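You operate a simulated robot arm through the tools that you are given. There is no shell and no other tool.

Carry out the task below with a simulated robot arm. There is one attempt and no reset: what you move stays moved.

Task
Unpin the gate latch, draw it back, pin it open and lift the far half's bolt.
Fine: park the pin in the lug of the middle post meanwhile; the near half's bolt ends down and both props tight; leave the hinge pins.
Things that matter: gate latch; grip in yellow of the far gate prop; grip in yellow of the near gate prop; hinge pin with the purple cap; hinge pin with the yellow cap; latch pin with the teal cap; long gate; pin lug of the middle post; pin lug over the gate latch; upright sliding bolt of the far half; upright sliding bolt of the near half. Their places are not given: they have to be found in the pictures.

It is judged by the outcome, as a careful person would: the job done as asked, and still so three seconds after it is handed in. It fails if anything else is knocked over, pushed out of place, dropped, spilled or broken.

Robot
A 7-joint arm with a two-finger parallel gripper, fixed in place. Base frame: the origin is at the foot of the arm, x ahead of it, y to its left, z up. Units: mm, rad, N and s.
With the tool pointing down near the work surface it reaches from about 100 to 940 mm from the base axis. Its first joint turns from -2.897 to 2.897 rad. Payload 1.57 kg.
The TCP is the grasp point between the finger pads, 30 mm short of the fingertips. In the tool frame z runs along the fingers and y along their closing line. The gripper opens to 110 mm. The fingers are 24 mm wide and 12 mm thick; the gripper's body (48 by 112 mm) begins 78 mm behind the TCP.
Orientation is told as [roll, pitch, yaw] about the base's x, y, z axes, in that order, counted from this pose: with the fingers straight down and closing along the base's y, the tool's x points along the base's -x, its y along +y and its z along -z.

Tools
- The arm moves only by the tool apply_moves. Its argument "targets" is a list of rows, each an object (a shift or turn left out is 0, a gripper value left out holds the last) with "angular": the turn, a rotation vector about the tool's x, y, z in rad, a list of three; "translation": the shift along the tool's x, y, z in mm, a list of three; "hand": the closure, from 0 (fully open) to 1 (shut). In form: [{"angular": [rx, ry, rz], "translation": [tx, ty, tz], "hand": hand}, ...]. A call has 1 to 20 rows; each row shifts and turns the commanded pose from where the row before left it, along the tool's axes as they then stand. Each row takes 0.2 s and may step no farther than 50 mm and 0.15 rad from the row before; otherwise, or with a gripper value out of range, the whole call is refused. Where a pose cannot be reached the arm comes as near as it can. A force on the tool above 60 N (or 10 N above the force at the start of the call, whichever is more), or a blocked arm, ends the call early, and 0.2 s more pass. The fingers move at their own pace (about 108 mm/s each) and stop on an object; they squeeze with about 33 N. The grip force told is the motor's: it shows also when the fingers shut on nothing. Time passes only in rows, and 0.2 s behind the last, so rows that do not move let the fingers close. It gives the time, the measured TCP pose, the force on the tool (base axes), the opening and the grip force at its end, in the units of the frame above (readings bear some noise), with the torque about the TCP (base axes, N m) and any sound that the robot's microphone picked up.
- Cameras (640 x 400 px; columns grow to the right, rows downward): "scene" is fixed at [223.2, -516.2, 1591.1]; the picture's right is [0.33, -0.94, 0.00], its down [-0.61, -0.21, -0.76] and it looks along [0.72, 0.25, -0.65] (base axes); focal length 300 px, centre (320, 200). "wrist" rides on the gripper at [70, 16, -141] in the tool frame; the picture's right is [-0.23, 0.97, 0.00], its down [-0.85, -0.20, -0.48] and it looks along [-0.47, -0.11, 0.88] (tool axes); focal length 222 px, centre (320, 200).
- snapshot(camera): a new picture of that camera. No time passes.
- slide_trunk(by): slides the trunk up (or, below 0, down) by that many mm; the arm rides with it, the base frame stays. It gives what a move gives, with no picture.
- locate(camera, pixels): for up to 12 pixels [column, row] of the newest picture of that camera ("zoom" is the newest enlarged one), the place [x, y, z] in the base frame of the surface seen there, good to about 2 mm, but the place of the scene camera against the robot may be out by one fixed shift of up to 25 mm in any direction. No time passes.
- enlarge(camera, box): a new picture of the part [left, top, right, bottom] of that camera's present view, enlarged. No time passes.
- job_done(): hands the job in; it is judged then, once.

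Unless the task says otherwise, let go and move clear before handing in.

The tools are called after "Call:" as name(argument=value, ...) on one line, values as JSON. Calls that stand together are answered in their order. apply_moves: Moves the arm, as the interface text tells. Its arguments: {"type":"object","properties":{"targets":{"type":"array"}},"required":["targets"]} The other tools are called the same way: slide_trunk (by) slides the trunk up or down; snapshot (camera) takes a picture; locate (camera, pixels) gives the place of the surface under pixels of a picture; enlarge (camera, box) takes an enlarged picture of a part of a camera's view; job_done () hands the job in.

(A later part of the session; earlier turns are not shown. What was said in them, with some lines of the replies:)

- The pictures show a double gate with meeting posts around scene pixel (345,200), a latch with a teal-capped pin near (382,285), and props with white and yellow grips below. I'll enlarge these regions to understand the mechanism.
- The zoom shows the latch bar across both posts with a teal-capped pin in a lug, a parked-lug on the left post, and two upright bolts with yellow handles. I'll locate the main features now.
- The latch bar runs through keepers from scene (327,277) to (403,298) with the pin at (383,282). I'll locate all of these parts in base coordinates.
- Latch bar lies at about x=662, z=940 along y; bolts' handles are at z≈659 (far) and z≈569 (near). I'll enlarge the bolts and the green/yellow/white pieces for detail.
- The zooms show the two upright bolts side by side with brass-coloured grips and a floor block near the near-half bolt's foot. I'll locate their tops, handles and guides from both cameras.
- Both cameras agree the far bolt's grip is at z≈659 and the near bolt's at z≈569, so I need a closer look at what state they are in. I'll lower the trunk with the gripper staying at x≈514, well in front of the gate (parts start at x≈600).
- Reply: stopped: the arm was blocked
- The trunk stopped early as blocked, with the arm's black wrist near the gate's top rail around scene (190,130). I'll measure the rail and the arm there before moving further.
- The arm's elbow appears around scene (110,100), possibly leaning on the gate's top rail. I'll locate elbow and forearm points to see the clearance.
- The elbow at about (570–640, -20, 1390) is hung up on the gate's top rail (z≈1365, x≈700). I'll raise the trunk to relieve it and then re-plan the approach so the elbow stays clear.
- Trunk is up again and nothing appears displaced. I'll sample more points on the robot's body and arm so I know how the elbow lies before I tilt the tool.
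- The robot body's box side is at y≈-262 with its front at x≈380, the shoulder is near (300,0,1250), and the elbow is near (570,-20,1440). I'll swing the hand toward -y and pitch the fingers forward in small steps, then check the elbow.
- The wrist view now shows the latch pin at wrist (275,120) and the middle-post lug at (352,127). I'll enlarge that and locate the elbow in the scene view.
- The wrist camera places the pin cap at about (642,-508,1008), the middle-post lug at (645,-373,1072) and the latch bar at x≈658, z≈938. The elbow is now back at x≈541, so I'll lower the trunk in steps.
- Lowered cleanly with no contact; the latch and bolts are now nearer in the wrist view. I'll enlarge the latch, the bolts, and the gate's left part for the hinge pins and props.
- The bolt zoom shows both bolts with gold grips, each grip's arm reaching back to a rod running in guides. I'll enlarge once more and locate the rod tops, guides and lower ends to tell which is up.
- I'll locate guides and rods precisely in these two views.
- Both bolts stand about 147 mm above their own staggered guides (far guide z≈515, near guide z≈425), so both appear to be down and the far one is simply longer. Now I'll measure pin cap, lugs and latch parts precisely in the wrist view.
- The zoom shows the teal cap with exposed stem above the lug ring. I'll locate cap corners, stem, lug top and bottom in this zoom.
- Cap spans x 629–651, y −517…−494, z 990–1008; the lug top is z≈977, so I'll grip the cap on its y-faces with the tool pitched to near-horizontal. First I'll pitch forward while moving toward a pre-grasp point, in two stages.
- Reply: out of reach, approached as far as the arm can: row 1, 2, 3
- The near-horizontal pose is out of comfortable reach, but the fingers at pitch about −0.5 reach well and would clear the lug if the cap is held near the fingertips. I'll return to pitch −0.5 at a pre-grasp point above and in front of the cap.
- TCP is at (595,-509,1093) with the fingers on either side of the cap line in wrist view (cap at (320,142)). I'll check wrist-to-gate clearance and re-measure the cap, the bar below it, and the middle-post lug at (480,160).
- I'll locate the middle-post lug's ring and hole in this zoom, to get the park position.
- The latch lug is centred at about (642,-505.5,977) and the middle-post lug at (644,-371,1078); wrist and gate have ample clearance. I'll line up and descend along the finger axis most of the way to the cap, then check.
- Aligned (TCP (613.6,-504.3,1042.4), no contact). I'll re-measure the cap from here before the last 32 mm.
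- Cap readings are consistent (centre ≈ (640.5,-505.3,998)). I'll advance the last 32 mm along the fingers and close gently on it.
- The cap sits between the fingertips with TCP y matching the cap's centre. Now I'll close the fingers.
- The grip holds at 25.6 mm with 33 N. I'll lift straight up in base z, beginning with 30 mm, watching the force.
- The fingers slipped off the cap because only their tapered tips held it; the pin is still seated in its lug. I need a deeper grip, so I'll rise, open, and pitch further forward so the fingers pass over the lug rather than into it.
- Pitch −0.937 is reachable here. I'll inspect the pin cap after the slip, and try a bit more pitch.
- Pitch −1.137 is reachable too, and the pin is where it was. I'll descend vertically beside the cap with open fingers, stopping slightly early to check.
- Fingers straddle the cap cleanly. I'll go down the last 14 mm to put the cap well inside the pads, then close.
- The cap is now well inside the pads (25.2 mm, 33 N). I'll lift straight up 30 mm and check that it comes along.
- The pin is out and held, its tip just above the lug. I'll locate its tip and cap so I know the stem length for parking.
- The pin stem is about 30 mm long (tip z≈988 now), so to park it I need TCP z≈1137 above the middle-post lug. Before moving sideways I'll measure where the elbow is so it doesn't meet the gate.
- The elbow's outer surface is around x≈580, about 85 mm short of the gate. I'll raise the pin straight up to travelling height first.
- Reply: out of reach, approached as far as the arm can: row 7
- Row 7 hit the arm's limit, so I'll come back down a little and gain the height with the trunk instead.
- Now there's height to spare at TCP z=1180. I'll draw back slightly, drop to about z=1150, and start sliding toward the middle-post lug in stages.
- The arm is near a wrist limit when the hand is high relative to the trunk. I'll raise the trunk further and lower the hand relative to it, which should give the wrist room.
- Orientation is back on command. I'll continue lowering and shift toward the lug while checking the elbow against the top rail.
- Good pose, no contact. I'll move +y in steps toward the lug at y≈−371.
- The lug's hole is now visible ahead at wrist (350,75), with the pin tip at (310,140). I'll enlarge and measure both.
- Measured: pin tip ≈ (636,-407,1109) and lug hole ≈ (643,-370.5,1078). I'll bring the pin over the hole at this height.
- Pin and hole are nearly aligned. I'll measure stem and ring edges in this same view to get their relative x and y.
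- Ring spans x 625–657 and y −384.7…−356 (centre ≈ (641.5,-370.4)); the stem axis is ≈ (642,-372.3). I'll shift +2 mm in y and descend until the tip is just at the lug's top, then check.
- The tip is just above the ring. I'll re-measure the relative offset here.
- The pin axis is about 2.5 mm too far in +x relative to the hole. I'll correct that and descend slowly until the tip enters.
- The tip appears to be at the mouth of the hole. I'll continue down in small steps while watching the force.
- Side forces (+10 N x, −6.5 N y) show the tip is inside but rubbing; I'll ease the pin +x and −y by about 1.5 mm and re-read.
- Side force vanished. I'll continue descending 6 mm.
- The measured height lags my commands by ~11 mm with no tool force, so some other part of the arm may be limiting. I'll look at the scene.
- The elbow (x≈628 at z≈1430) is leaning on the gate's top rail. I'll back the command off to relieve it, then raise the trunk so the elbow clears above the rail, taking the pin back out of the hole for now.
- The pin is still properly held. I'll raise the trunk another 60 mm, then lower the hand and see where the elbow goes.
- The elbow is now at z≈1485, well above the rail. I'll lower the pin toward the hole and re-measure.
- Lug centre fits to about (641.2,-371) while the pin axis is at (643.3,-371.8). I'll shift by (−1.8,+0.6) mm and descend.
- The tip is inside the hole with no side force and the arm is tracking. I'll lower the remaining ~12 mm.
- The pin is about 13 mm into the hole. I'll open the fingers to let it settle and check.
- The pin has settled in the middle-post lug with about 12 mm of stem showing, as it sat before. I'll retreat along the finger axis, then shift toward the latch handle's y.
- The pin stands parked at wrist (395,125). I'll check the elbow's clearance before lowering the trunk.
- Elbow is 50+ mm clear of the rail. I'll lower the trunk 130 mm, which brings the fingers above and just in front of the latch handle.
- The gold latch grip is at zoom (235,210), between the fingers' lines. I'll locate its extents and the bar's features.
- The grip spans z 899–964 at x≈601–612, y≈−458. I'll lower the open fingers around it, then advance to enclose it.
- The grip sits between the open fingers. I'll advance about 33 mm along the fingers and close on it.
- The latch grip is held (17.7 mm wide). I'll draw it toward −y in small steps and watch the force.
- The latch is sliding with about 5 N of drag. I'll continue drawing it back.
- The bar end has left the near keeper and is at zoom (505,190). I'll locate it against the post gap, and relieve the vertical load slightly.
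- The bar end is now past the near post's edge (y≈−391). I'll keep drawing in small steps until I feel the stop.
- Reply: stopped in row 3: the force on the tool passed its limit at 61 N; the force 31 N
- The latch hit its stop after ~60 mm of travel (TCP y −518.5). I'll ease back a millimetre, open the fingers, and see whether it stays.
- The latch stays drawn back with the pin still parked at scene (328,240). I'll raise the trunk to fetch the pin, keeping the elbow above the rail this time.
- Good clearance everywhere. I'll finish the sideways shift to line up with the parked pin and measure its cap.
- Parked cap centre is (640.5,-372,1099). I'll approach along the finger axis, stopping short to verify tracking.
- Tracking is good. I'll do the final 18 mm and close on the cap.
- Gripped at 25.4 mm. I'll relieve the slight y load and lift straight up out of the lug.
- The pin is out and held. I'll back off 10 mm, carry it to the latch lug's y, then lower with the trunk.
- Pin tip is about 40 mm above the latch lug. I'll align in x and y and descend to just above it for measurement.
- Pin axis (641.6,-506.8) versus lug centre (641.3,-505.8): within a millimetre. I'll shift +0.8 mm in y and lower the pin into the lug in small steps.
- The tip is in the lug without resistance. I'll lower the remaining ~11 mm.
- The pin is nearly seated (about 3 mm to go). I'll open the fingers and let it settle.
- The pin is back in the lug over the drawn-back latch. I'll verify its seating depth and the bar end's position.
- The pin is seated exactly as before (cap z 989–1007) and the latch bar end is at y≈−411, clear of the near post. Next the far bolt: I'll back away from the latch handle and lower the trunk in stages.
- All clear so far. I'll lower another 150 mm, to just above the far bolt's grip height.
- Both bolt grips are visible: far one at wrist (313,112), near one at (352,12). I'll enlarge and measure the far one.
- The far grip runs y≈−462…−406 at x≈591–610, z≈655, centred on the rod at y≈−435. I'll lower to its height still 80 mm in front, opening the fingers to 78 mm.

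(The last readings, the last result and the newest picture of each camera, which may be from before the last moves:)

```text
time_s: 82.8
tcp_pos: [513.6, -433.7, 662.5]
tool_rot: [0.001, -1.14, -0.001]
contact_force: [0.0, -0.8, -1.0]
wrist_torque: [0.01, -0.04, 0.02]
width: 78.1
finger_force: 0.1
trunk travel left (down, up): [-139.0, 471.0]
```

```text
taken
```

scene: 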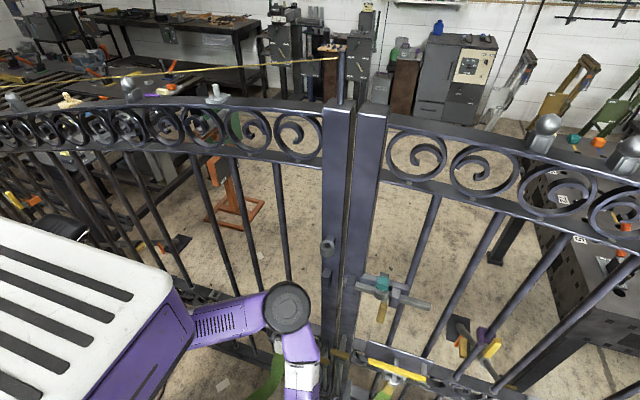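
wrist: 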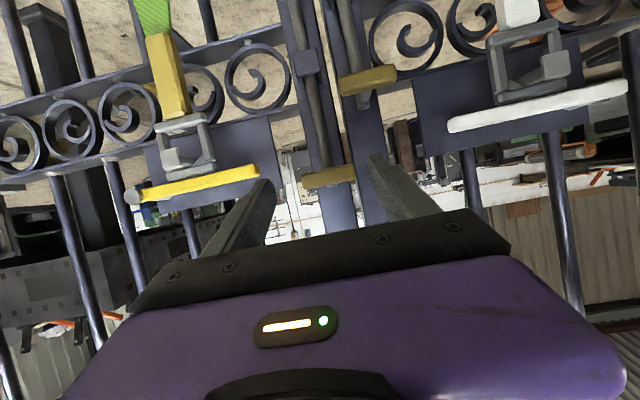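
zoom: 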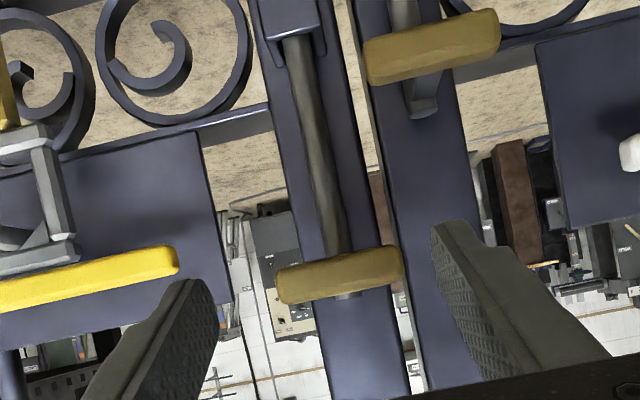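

Call:
locate(camera="zoom", pixels=[[340, 275], [285, 288], [397, 268], [282, 275], [400, 255], [335, 262], [345, 290], [175, 262], [320, 140], [290, 50], [435, 50], [370, 60]])

```text
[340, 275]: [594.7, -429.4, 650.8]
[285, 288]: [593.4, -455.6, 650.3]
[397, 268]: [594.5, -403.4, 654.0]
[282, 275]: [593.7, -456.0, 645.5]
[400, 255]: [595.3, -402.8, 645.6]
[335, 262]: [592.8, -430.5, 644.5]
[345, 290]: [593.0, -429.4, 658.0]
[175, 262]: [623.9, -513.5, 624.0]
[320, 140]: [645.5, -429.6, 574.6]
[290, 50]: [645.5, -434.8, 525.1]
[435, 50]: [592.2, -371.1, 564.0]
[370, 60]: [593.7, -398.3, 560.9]
```

The far grip is at y −457…−401 (centre −429.5), z 642–661, front x≈593. I'll advance horizontally with the fingers straddling its ends.

Call:
apply_moves(targets=[{"translation": [-4.4, 1.4, 13.4]}, {"translation": [-4.4, 1.4, 13.4]}, {"translation": [-4.4, 1.4, 13.4]}, {"translation": [-4.4, 0, 13.4]}, {}])

Call:
snapshot(camera="wrist")

```text
time_s: 84.0
tcp_pos: [570.4, -428.2, 656.6]
tool_rot: [0.0, -1.14, 0.0]
contact_force: [-0.2, -0.7, 0.7]
wrist_torque: [0.03, -0.01, -0.02]
width: 77.9
finger_force: 0.0
trunk travel left (down, up): [-139.0, 471.0]
```

```text
taken
```

wrist: 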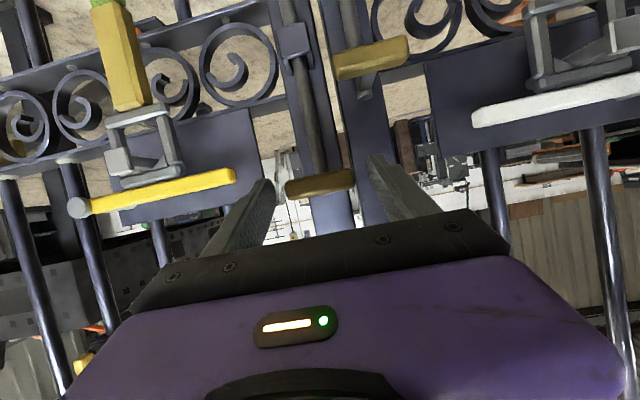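

The grip is centred between the fingertips. I'll advance the last 28 mm and close on its ends.

Call:
apply_moves(targets=[{"translation": [-4.2, -0.6, 13.4]}, {"translation": [-4.2, -0.6, 13.4]}, {}, {"hand": 1.0}, {"hand": 1.0}, {"hand": 1.0}])

Call:
snapshot(camera="wrist")

Call:
enlarge(camera="wrist", box=[220, 60, 420, 230])

```text
time_s: 85.5
tcp_pos: [598.2, -429.8, 653.3]
tool_rot: [-0.002, -1.14, 0.001]
contact_force: [3.3, -7.5, -1.3]
wrist_torque: [0.02, 0.58, -0.04]
width: 59.8
finger_force: 45.0
trunk travel left (down, up): [-139.0, 471.0]
```

```text
taken
```

wrist: 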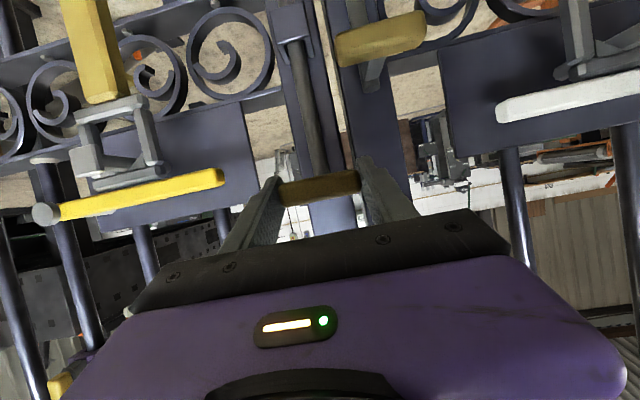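

```text
2.35 times, centred on (320, 145) of wrist
```

zoom: 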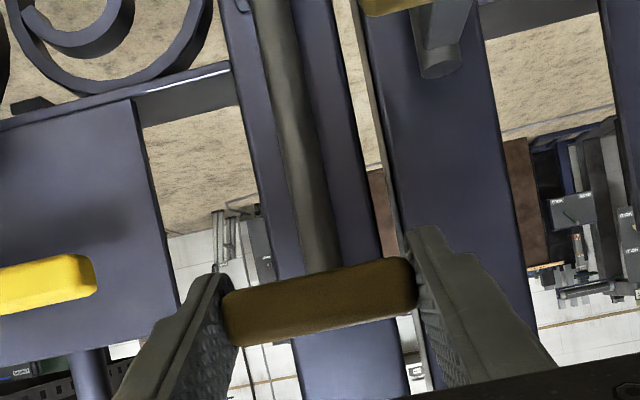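

The far bolt's grip is held by its ends (59.8 mm). I'll lift straight up 20 mm first, watching the force.

Call:
apply_moves(targets=[{"translation": [-4.54, 0, -2.09]}, {"translation": [-4.54, 0, -2.09]}, {"translation": [-4.54, 0, -2.09]}, {"translation": [-4.54, 0, -2.09]}])

Call:
enlarge(camera="wrist", box=[220, 0, 420, 230])

```text
time_s: 86.5
tcp_pos: [597.0, -430.5, 672.7]
tool_rot: [0.005, -1.138, -0.004]
contact_force: [1.0, 3.0, -12.1]
wrist_torque: [-0.46, 1.03, -0.49]
width: 60.1
finger_force: 45.0
trunk travel left (down, up): [-139.0, 471.0]
```

```text
1.74 times, centred on (320, 115) of wrist
```

zoom: 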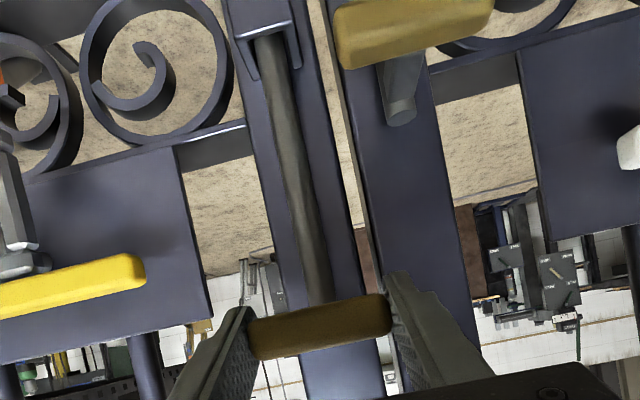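

The bolt is rising with ~11 N load. I'll keep lifting.

Call:
apply_moves(targets=[{"translation": [-4.54, 0, -2.09]}, {"translation": [-4.54, 0, -2.09]}, {"translation": [-4.54, 0, -2.09]}, {"translation": [-4.54, 0, -2.09]}, {"translation": [-4.54, 0, -2.09]}, {"translation": [-4.54, 0, -2.09]}])

Call:
enlarge(camera="wrist", box=[220, 0, 420, 230])

```text
time_s: 87.8
tcp_pos: [596.6, -429.5, 703.6]
tool_rot: [0.0, -1.142, -0.001]
contact_force: [4.5, 2.6, -13.3]
wrist_torque: [0.33, 0.91, -0.36]
width: 59.7
finger_force: 44.5
trunk travel left (down, up): [-139.0, 471.0]
```

```text
1.74 times, centred on (320, 115) of wrist
```

zoom: 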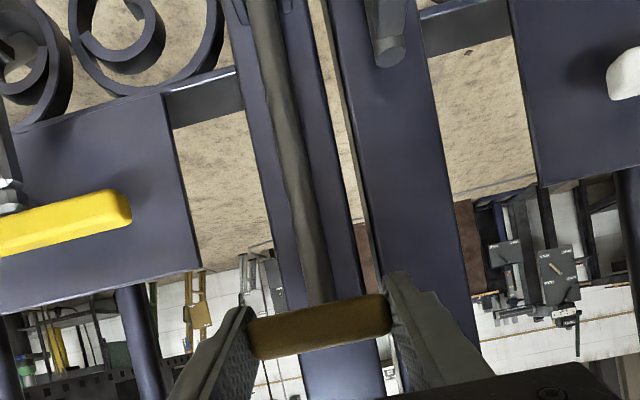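

50 mm up with a steady 13 N. I'll continue and feel for a stop.

Call:
apply_moves(targets=[{"translation": [-4.54, 0, -2.09]}, {"translation": [-4.54, 0, -2.09]}, {"translation": [-4.54, 0, -2.09]}, {}])

Call:
apply_moves(targets=[{"translation": [-4.54, 0, -2.09]}, {"translation": [-4.54, 0, -2.09]}, {}])

```text
time_s: 88.8
tcp_pos: [596.4, -429.3, 719.8]
tool_rot: [0.003, -1.143, -0.001]
contact_force: [-7.7, 16.6, 7.9]
wrist_torque: [0.39, 0.8, 0.32]
width: 59.7
finger_force: 44.5
trunk travel left (down, up): [-139.0, 471.0]
```

```text
time_s: 89.7
tcp_pos: [597.5, -429.6, 725.3]
tool_rot: [0.006, -1.135, -0.006]
contact_force: [2.5, 10.4, -33.6]
wrist_torque: [-0.48, 0.2, 0.16]
width: 59.6
finger_force: 45.0
trunk travel left (down, up): [-139.0, 471.0]
```

The load jumped to 34 N at z≈725, about 71 mm up, which looks like the end stop. I'll check the view for slip.

Call:
enlarge(camera="wrist", box=[220, 0, 420, 230])

Call:
locate(camera="zoom", pixels=[[320, 330], [320, 310], [322, 345], [280, 150]])

Call:
snapshot(camera="scene")

```text
1.74 times, centred on (320, 115) of wrist
```

zoom: 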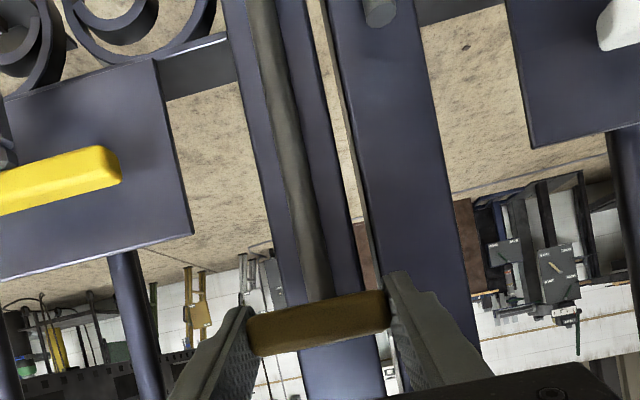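

```text
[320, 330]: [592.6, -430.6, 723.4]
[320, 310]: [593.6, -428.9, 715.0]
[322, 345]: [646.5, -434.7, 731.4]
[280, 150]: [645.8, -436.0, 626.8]
```

```text
taken
```

scene: 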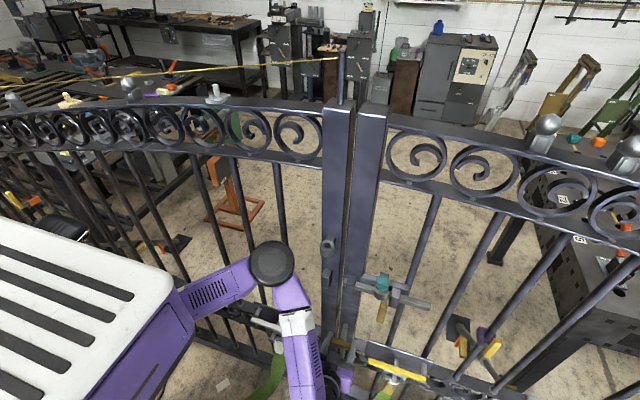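

The bolt is up at z≈723. Before letting go I'll ease off the overtravel and see whether friction or only my grip holds it.

Call:
apply_moves(targets=[{"translation": [2.7, 0, 1.25]}, {}])

Call:
apply_moves(targets=[{"translation": [0.9, 0, 0.4]}, {}])

```text
time_s: 90.2
tcp_pos: [597.4, -430.0, 725.9]
tool_rot: [0.0, -1.142, -0.001]
contact_force: [-0.4, 15.5, -10.6]
wrist_torque: [0.27, 1.16, -0.07]
width: 59.6
finger_force: 45.1
trunk travel left (down, up): [-139.0, 471.0]
```

```text
time_s: 90.8
tcp_pos: [598.6, -430.7, 725.0]
tool_rot: [0.001, -1.141, -0.001]
contact_force: [-6.4, 18.5, -2.4]
wrist_torque: [0.52, 0.25, 0.11]
width: 59.6
finger_force: 44.8
trunk travel left (down, up): [-139.0, 471.0]
```

Vertical load drops to ~2 N as I ease, so friction holds the bolt. I'll relieve the sideways preload and open the fingers.

Call:
apply_moves(targets=[{"translation": [0, 1, 0]}, {}])

Call:
apply_moves(targets=[{"hand": 0.4}, {"hand": 0.3}, {"hand": 0.29}, {}])

Call:
enlarge(camera="wrist", box=[220, 0, 420, 230])

Call:
locate(camera="zoom", pixels=[[320, 330], [320, 310], [322, 345]])

```text
time_s: 91.5
tcp_pos: [596.8, -430.2, 723.6]
tool_rot: [-0.005, -1.142, 0.001]
contact_force: [-1.2, 1.4, -1.3]
wrist_torque: [1.13, -0.4, 0.8]
width: 59.8
finger_force: 45.1
trunk travel left (down, up): [-139.0, 471.0]
```

```text
time_s: 92.5
tcp_pos: [597.3, -429.1, 723.8]
tool_rot: [0.001, -1.143, -0.002]
contact_force: [-0.4, -0.5, 0.0]
wrist_torque: [-0.01, 0.0, -0.01]
width: 77.8
finger_force: 0.0
trunk travel left (down, up): [-139.0, 471.0]
```

```text
1.74 times, centred on (320, 115) of wrist
```

zoom: 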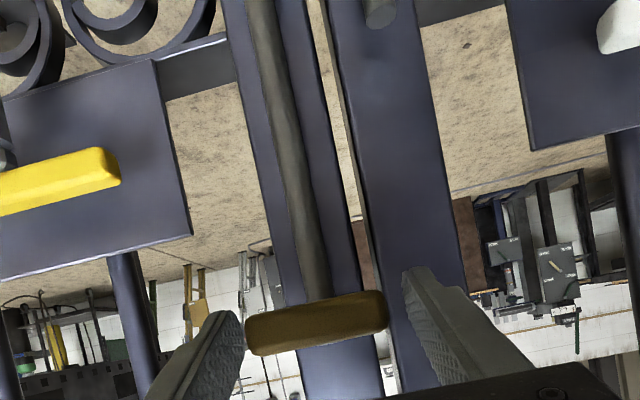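

```text
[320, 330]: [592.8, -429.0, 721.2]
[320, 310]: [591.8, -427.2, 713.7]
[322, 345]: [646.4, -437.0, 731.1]
```

The far bolt stays up by itself at z≈721. I'll retreat straight back from it, then inspect the near bolt and the props.

Call:
apply_moves(targets=[{"translation": [6.3, 0, -13.6]}, {"translation": [6.3, 0, -13.6]}, {"translation": [6.3, 0, -13.6]}, {"translation": [6.3, 0, -13.6]}, {"translation": [6.3, 0, -13.6]}, {"translation": [6.3, 0, -13.6]}, {}])

Call:
snapshot(camera="wrist")

Call:
snapshot(camera="scene")

Call:
enlarge(camera="scene", box=[420, 290, 560, 400])

Call:
enlarge(camera="scene", box=[100, 180, 240, 290])

Call:
enlarge(camera="scene", box=[300, 230, 440, 400])

```text
time_s: 94.0
tcp_pos: [507.9, -428.4, 722.4]
tool_rot: [0.001, -1.142, 0.0]
contact_force: [0.2, -0.2, 0.4]
wrist_torque: [-0.05, -0.01, -0.01]
width: 78.1
finger_force: 0.0
trunk travel left (down, up): [-139.0, 471.0]
```

```text
taken
```

wrist: 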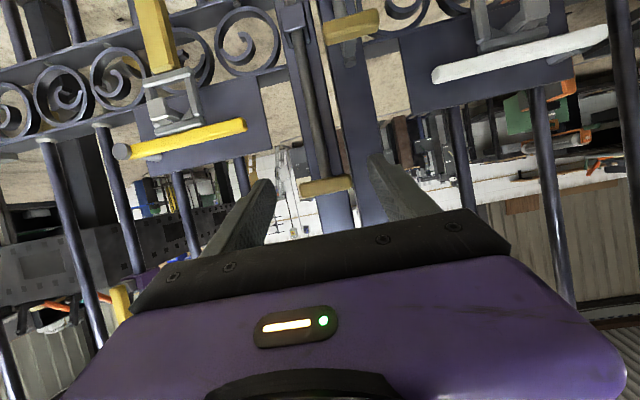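

```text
taken
```

scene: 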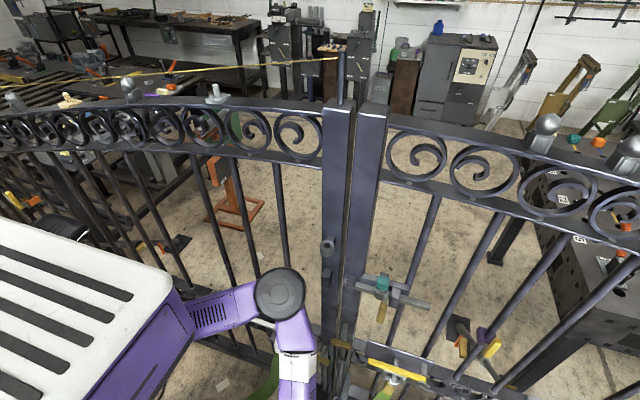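

```text
3.64 times, centred on (490, 345) of scene
```

zoom: 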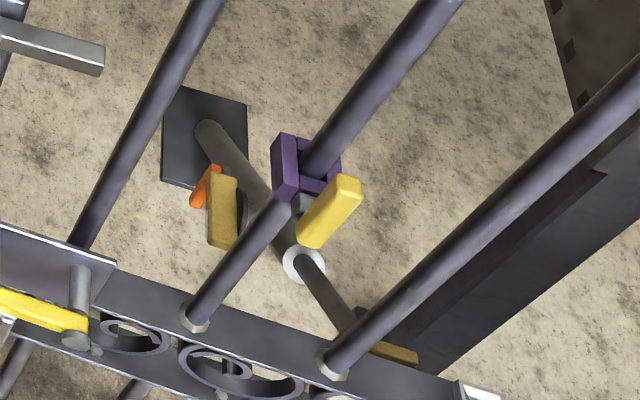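

```text
3.64 times, centred on (170, 235) of scene
```

zoom: 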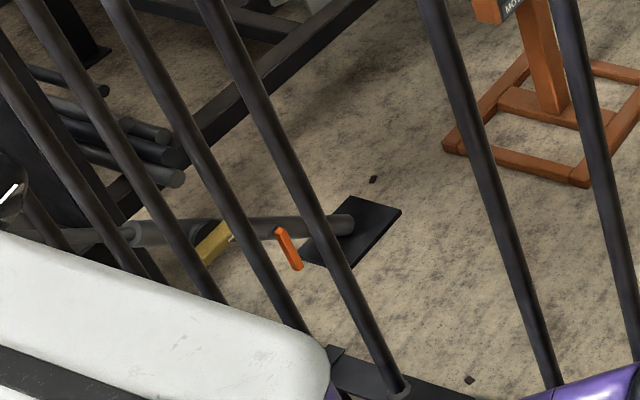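

```text
2.35 times, centred on (370, 315) of scene
```

zoom: 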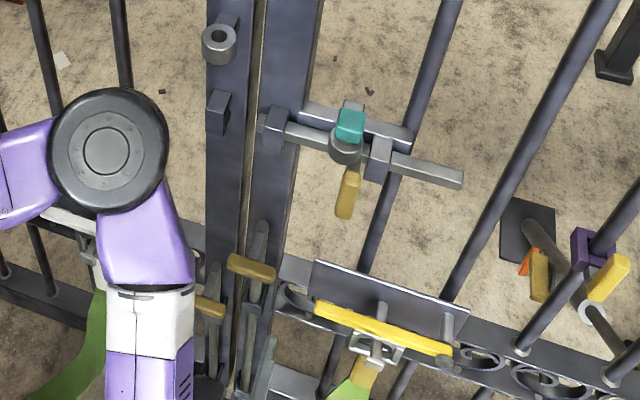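

The latch is drawn with the pin in, and the far bolt's grip now stands higher at scene (347,340). I'll zoom on both bolts' lower ends, and look for other yellow grips that might belong to the props.

Call:
enlarge(camera="scene", box=[310, 320, 390, 400])

Call:
locate(camera="scene", pixels=[[487, 345], [480, 335], [495, 345], [461, 345], [456, 341], [470, 355], [484, 362], [508, 385], [515, 387], [461, 325]])

Call:
enlarge(camera="wrist", box=[60, 0, 340, 220])

```text
5.00 times, centred on (350, 360) of scene
```

zoom: 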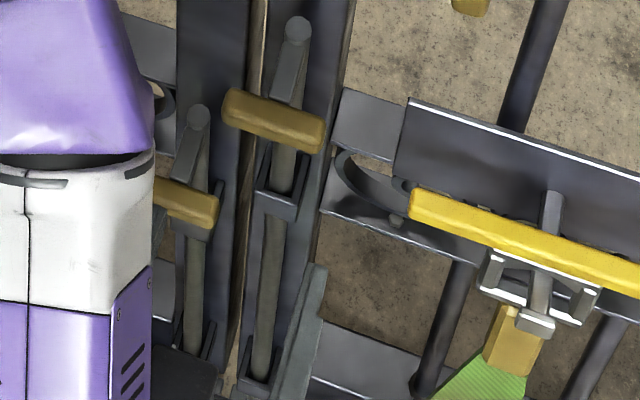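

```text
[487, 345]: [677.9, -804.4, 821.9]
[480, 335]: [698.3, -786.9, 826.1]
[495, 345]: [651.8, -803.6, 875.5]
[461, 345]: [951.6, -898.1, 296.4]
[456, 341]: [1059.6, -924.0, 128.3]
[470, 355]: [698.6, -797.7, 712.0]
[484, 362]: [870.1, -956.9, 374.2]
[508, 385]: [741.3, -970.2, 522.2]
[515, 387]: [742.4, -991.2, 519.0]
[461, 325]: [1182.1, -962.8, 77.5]
```

```text
1.82 times, centred on (200, 110) of wrist
```

zoom: 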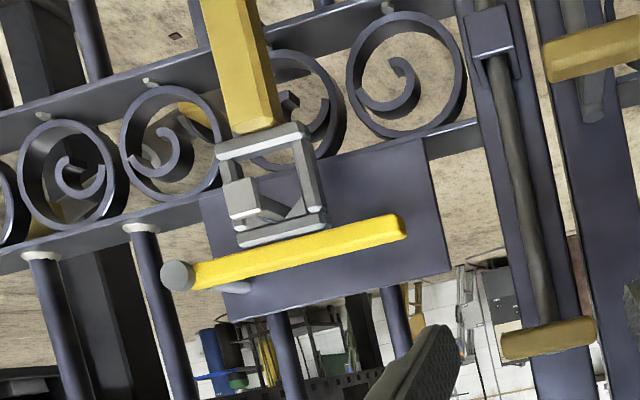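

The props are struts behind the gate, far beyond reach, and untouched (far one's grip at (952,-898,296)). I'll tilt the camera down to verify both bolts' lower ends at the floor.

Call:
apply_moves(targets=[{"translation": [0, 0, -15]}, {"angular": [0, 0.14, 0]}, {"angular": [0, 0.14, 0]}, {"angular": [0, 0.14, 0]}, {"angular": [0, 0.14, 0]}, {"angular": [0, 0.14, 0]}, {}])

Call:
snapshot(camera="wrist")

Call:
snapshot(camera="scene")

```text
time_s: 95.7
tcp_pos: [491.7, -429.3, 727.7]
tool_rot: [0.002, -0.439, -0.009]
contact_force: [-0.7, -0.5, 0.2]
wrist_torque: [0.01, 0.07, -0.02]
width: 78.2
finger_force: 0.1
trunk travel left (down, up): [-139.0, 471.0]
```

```text
taken
```

wrist: 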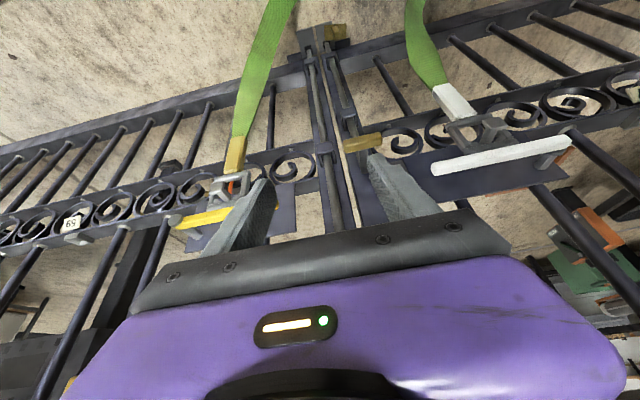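

```text
taken
```

scene: 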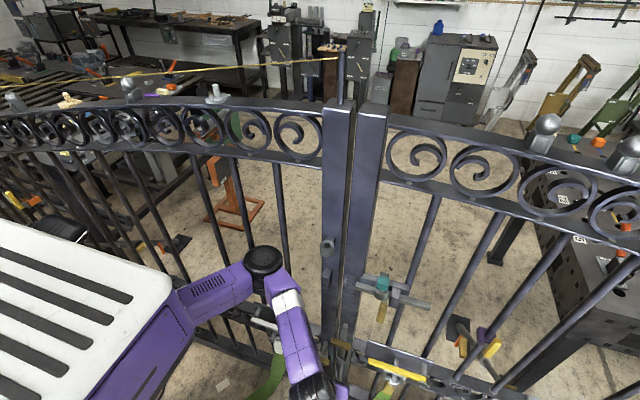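

Call:
enlarge(camera="wrist", box=[270, 10, 390, 120])

Call:
enlarge(camera="wrist", box=[285, 15, 355, 75])

Call:
locate(camera="wrist", pixels=[[330, 32], [337, 28], [322, 40], [312, 38], [305, 40], [308, 50], [330, 50], [300, 70], [348, 138], [345, 50]])

```text
3.64 times, centred on (330, 65) of wrist
```

zoom: 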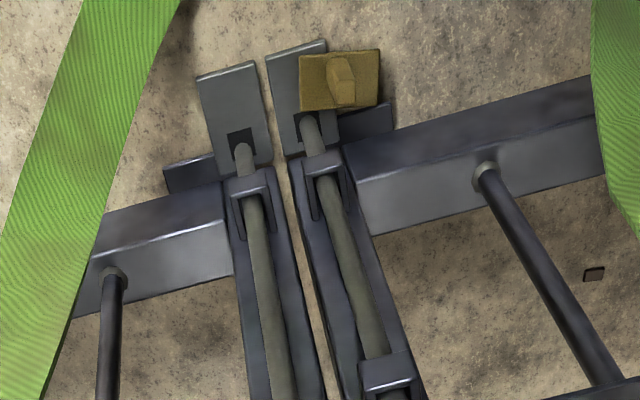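

```text
6.67 times, centred on (320, 45) of wrist
```

zoom: 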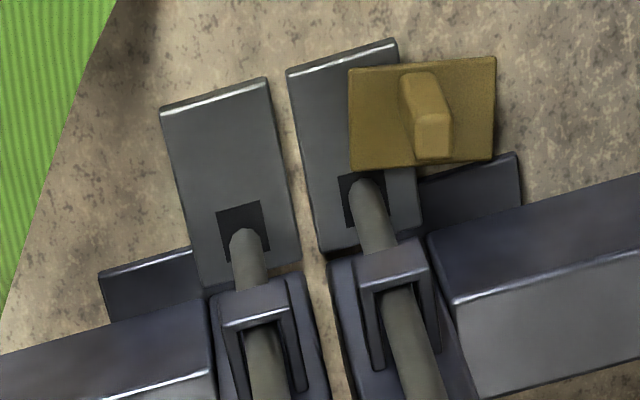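

```text
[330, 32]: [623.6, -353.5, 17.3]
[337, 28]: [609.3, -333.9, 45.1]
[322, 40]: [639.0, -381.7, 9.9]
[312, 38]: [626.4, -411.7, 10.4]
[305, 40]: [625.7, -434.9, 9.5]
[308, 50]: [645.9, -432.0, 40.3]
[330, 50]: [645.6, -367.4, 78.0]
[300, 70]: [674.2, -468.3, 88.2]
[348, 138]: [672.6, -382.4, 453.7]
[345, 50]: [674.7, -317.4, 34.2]
```

The floor shows two socket plates with square holes, and a gold block beside the near one. I'll locate each rod tip, hole and plate to see how high the ends are.

Call:
locate(camera="zoom", pixels=[[362, 190], [365, 205], [372, 230], [245, 240], [247, 260], [235, 215], [350, 200], [230, 150], [340, 130], [420, 150], [430, 95], [430, 130]])

Call:
enlarge(camera="wrist", box=[300, 25, 350, 65])

```text
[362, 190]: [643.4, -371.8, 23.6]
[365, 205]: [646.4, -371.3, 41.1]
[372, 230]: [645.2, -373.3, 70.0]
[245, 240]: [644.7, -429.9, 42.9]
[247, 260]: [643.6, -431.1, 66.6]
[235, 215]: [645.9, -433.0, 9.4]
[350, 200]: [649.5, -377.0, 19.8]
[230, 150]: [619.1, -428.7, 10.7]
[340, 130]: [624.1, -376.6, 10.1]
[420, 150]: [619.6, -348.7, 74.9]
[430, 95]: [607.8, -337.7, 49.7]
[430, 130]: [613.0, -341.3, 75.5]
```

```text
10.00 times, centred on (325, 45) of wrist
```

zoom: 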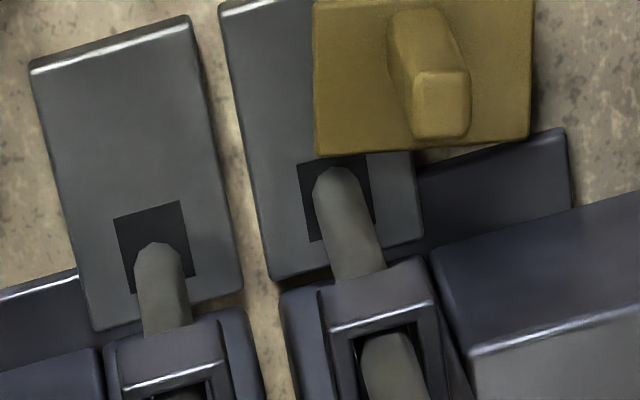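

The far bolt's tip is now at z≈30, about 20 mm clear of its socket plate, while the near bolt's rod still passes through its plate at z≈10 (down). I'll re-measure that the far bolt hasn't sagged since release.

Call:
enlarge(camera="scene", box=[310, 320, 390, 400])

Call:
locate(camera="scene", pixels=[[342, 345], [347, 346], [346, 325], [346, 360], [328, 344], [384, 281], [381, 308], [410, 299], [338, 346]])

Call:
enlarge(camera="scene", box=[310, 230, 440, 320])

```text
5.00 times, centred on (350, 360) of scene
```

zoom: 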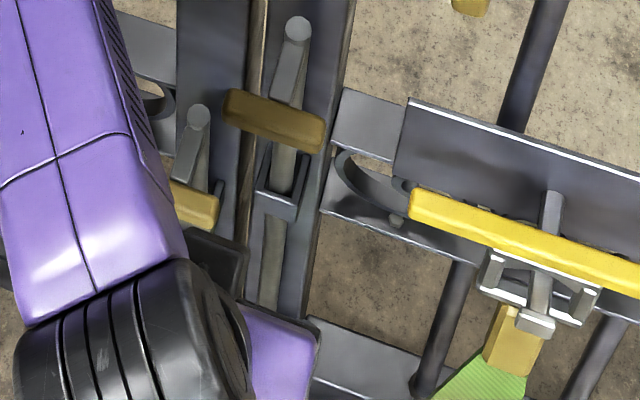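

```text
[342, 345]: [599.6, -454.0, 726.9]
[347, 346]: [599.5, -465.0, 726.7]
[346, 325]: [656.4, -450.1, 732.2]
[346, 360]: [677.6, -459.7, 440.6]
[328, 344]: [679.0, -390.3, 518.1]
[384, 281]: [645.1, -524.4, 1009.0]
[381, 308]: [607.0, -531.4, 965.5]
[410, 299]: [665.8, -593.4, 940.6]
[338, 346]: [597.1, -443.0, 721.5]
```

```text
4.44 times, centred on (375, 275) of scene
```

zoom: 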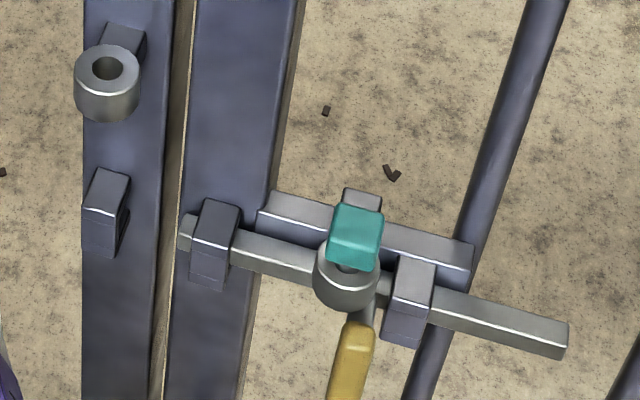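

Far bolt holds at z≈727, latch drawn with the pin seated. As a final check I'll compare the two props' grips (they should be mirror images if both are tight).

Call:
locate(camera="scene", pixels=[[180, 243], [160, 242], [162, 250], [141, 247], [144, 243], [138, 251], [131, 240], [170, 238], [120, 237], [153, 240]])

Call:
locate(camera="scene", pixels=[[463, 340], [463, 350], [463, 357], [457, 338], [455, 345], [453, 327], [459, 331], [468, 342], [485, 362], [495, 375], [505, 384], [512, 387]])

Call:
enlarge(camera="scene", box=[110, 215, 200, 275])

Call:
enlarge(camera="scene", box=[435, 305, 535, 400])

```text
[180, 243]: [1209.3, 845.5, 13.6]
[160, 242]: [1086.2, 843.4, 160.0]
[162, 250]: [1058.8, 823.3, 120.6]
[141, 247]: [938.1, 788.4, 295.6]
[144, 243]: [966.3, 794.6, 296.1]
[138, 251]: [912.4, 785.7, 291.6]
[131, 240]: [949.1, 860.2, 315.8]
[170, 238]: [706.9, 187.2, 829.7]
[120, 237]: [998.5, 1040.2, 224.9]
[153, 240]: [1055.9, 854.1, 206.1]
```

```text
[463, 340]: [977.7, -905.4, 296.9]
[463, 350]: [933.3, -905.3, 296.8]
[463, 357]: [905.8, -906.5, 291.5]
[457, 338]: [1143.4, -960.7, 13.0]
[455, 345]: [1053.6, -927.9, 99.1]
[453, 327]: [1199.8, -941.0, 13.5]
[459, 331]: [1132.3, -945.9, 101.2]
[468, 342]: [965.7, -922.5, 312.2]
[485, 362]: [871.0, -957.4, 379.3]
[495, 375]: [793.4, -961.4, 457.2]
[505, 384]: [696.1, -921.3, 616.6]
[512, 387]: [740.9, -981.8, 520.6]
```

```text
6.67 times, centred on (155, 245) of scene
```

zoom: 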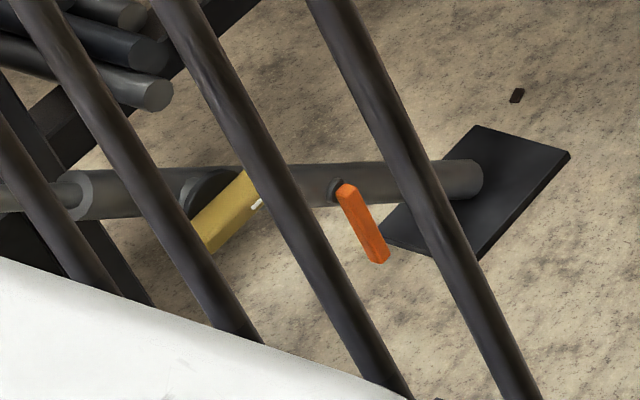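

```text
4.21 times, centred on (485, 352) of scene
```

zoom: 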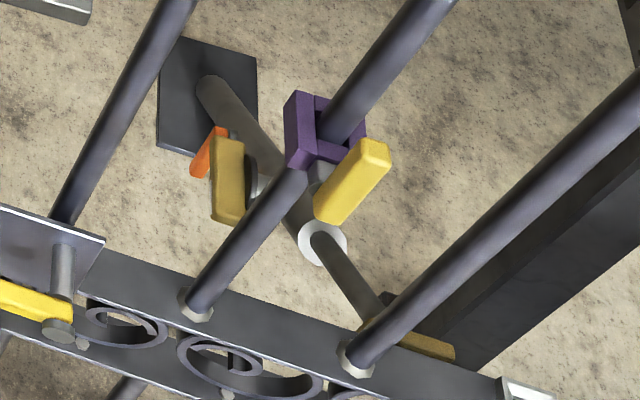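

Both props' grips lie the same way (along x at z≈295) and are unchanged, so they are left as they are. I'll back the hand further clear and take a last look.

Call:
apply_moves(targets=[{"translation": [15, 0, -7.1]}, {"translation": [15, 0, -7.1]}, {"translation": [15, 0, -7.1]}, {}, {}, {}])

Call:
snapshot(camera="scene")

Call:
enlarge(camera="scene", box=[290, 220, 450, 400])

Call:
locate(camera="scene", pixels=[[342, 345], [346, 325], [384, 281], [381, 308]])

```text
time_s: 97.0
tcp_pos: [443.9, -429.5, 732.1]
tool_rot: [0.001, -0.441, -0.002]
contact_force: [0.5, -0.4, 0.5]
wrist_torque: [-0.01, -0.01, -0.01]
width: 78.0
finger_force: 0.1
trunk travel left (down, up): [-139.0, 471.0]
```

```text
taken
```

scene: 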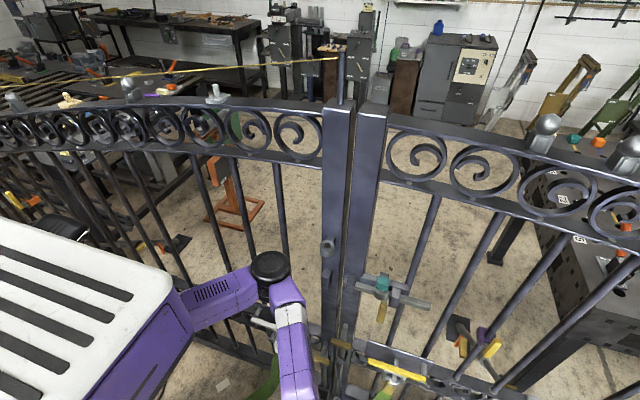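

```text
2.22 times, centred on (370, 310) of scene
```

zoom: 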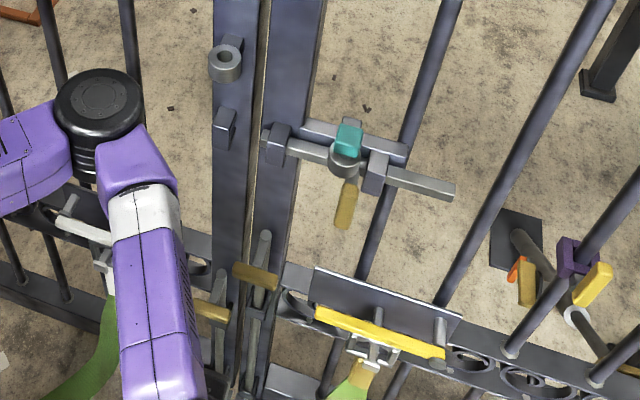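

```text
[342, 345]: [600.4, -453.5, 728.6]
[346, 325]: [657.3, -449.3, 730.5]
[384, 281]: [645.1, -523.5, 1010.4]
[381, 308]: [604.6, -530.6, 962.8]
```

Everything is steady: the latch is drawn back with the pin seated (cap z≈1009). The far bolt is holding up (grip z≈728), the near bolt is down, the props and hinge pins are untouched, and the hand is clear. I'm handing the job in.

Call:
job_done()

```text
The job is handed in.
```

The gate job is done and handed in. I haven't had a verdict back.

- **Latch:** I unpinned it and drew it back about 60 mm to its stop. The bar end is clear of the near half's post. The pin is back in the lug over the latch, holding it open.
- **Pin:** It sat in the middle post's lug while I drew the latch. On the first try my grip on its cap slipped, but the pin stayed in its lug and I took it on the second.
- **Far half's bolt:** It is up about 70 mm, at its stop, with its tip about 20 mm clear of the floor plate. It has stayed up on its own since I let go.
- **Near half's bolt:** I left it down. Its rod still passes through its floor plate.
- **Props and hinge pins:** I did not touch them. The props are behind the gate and out of reach. Both props' yellow grips lie the same way, which I took to mean both were already tight, but I couldn't test them.

Early on, and again while parking the pin, the arm's elbow touched the gate's top rail. I backed off each time, and nothing looked out of place in the pictures afterwards.
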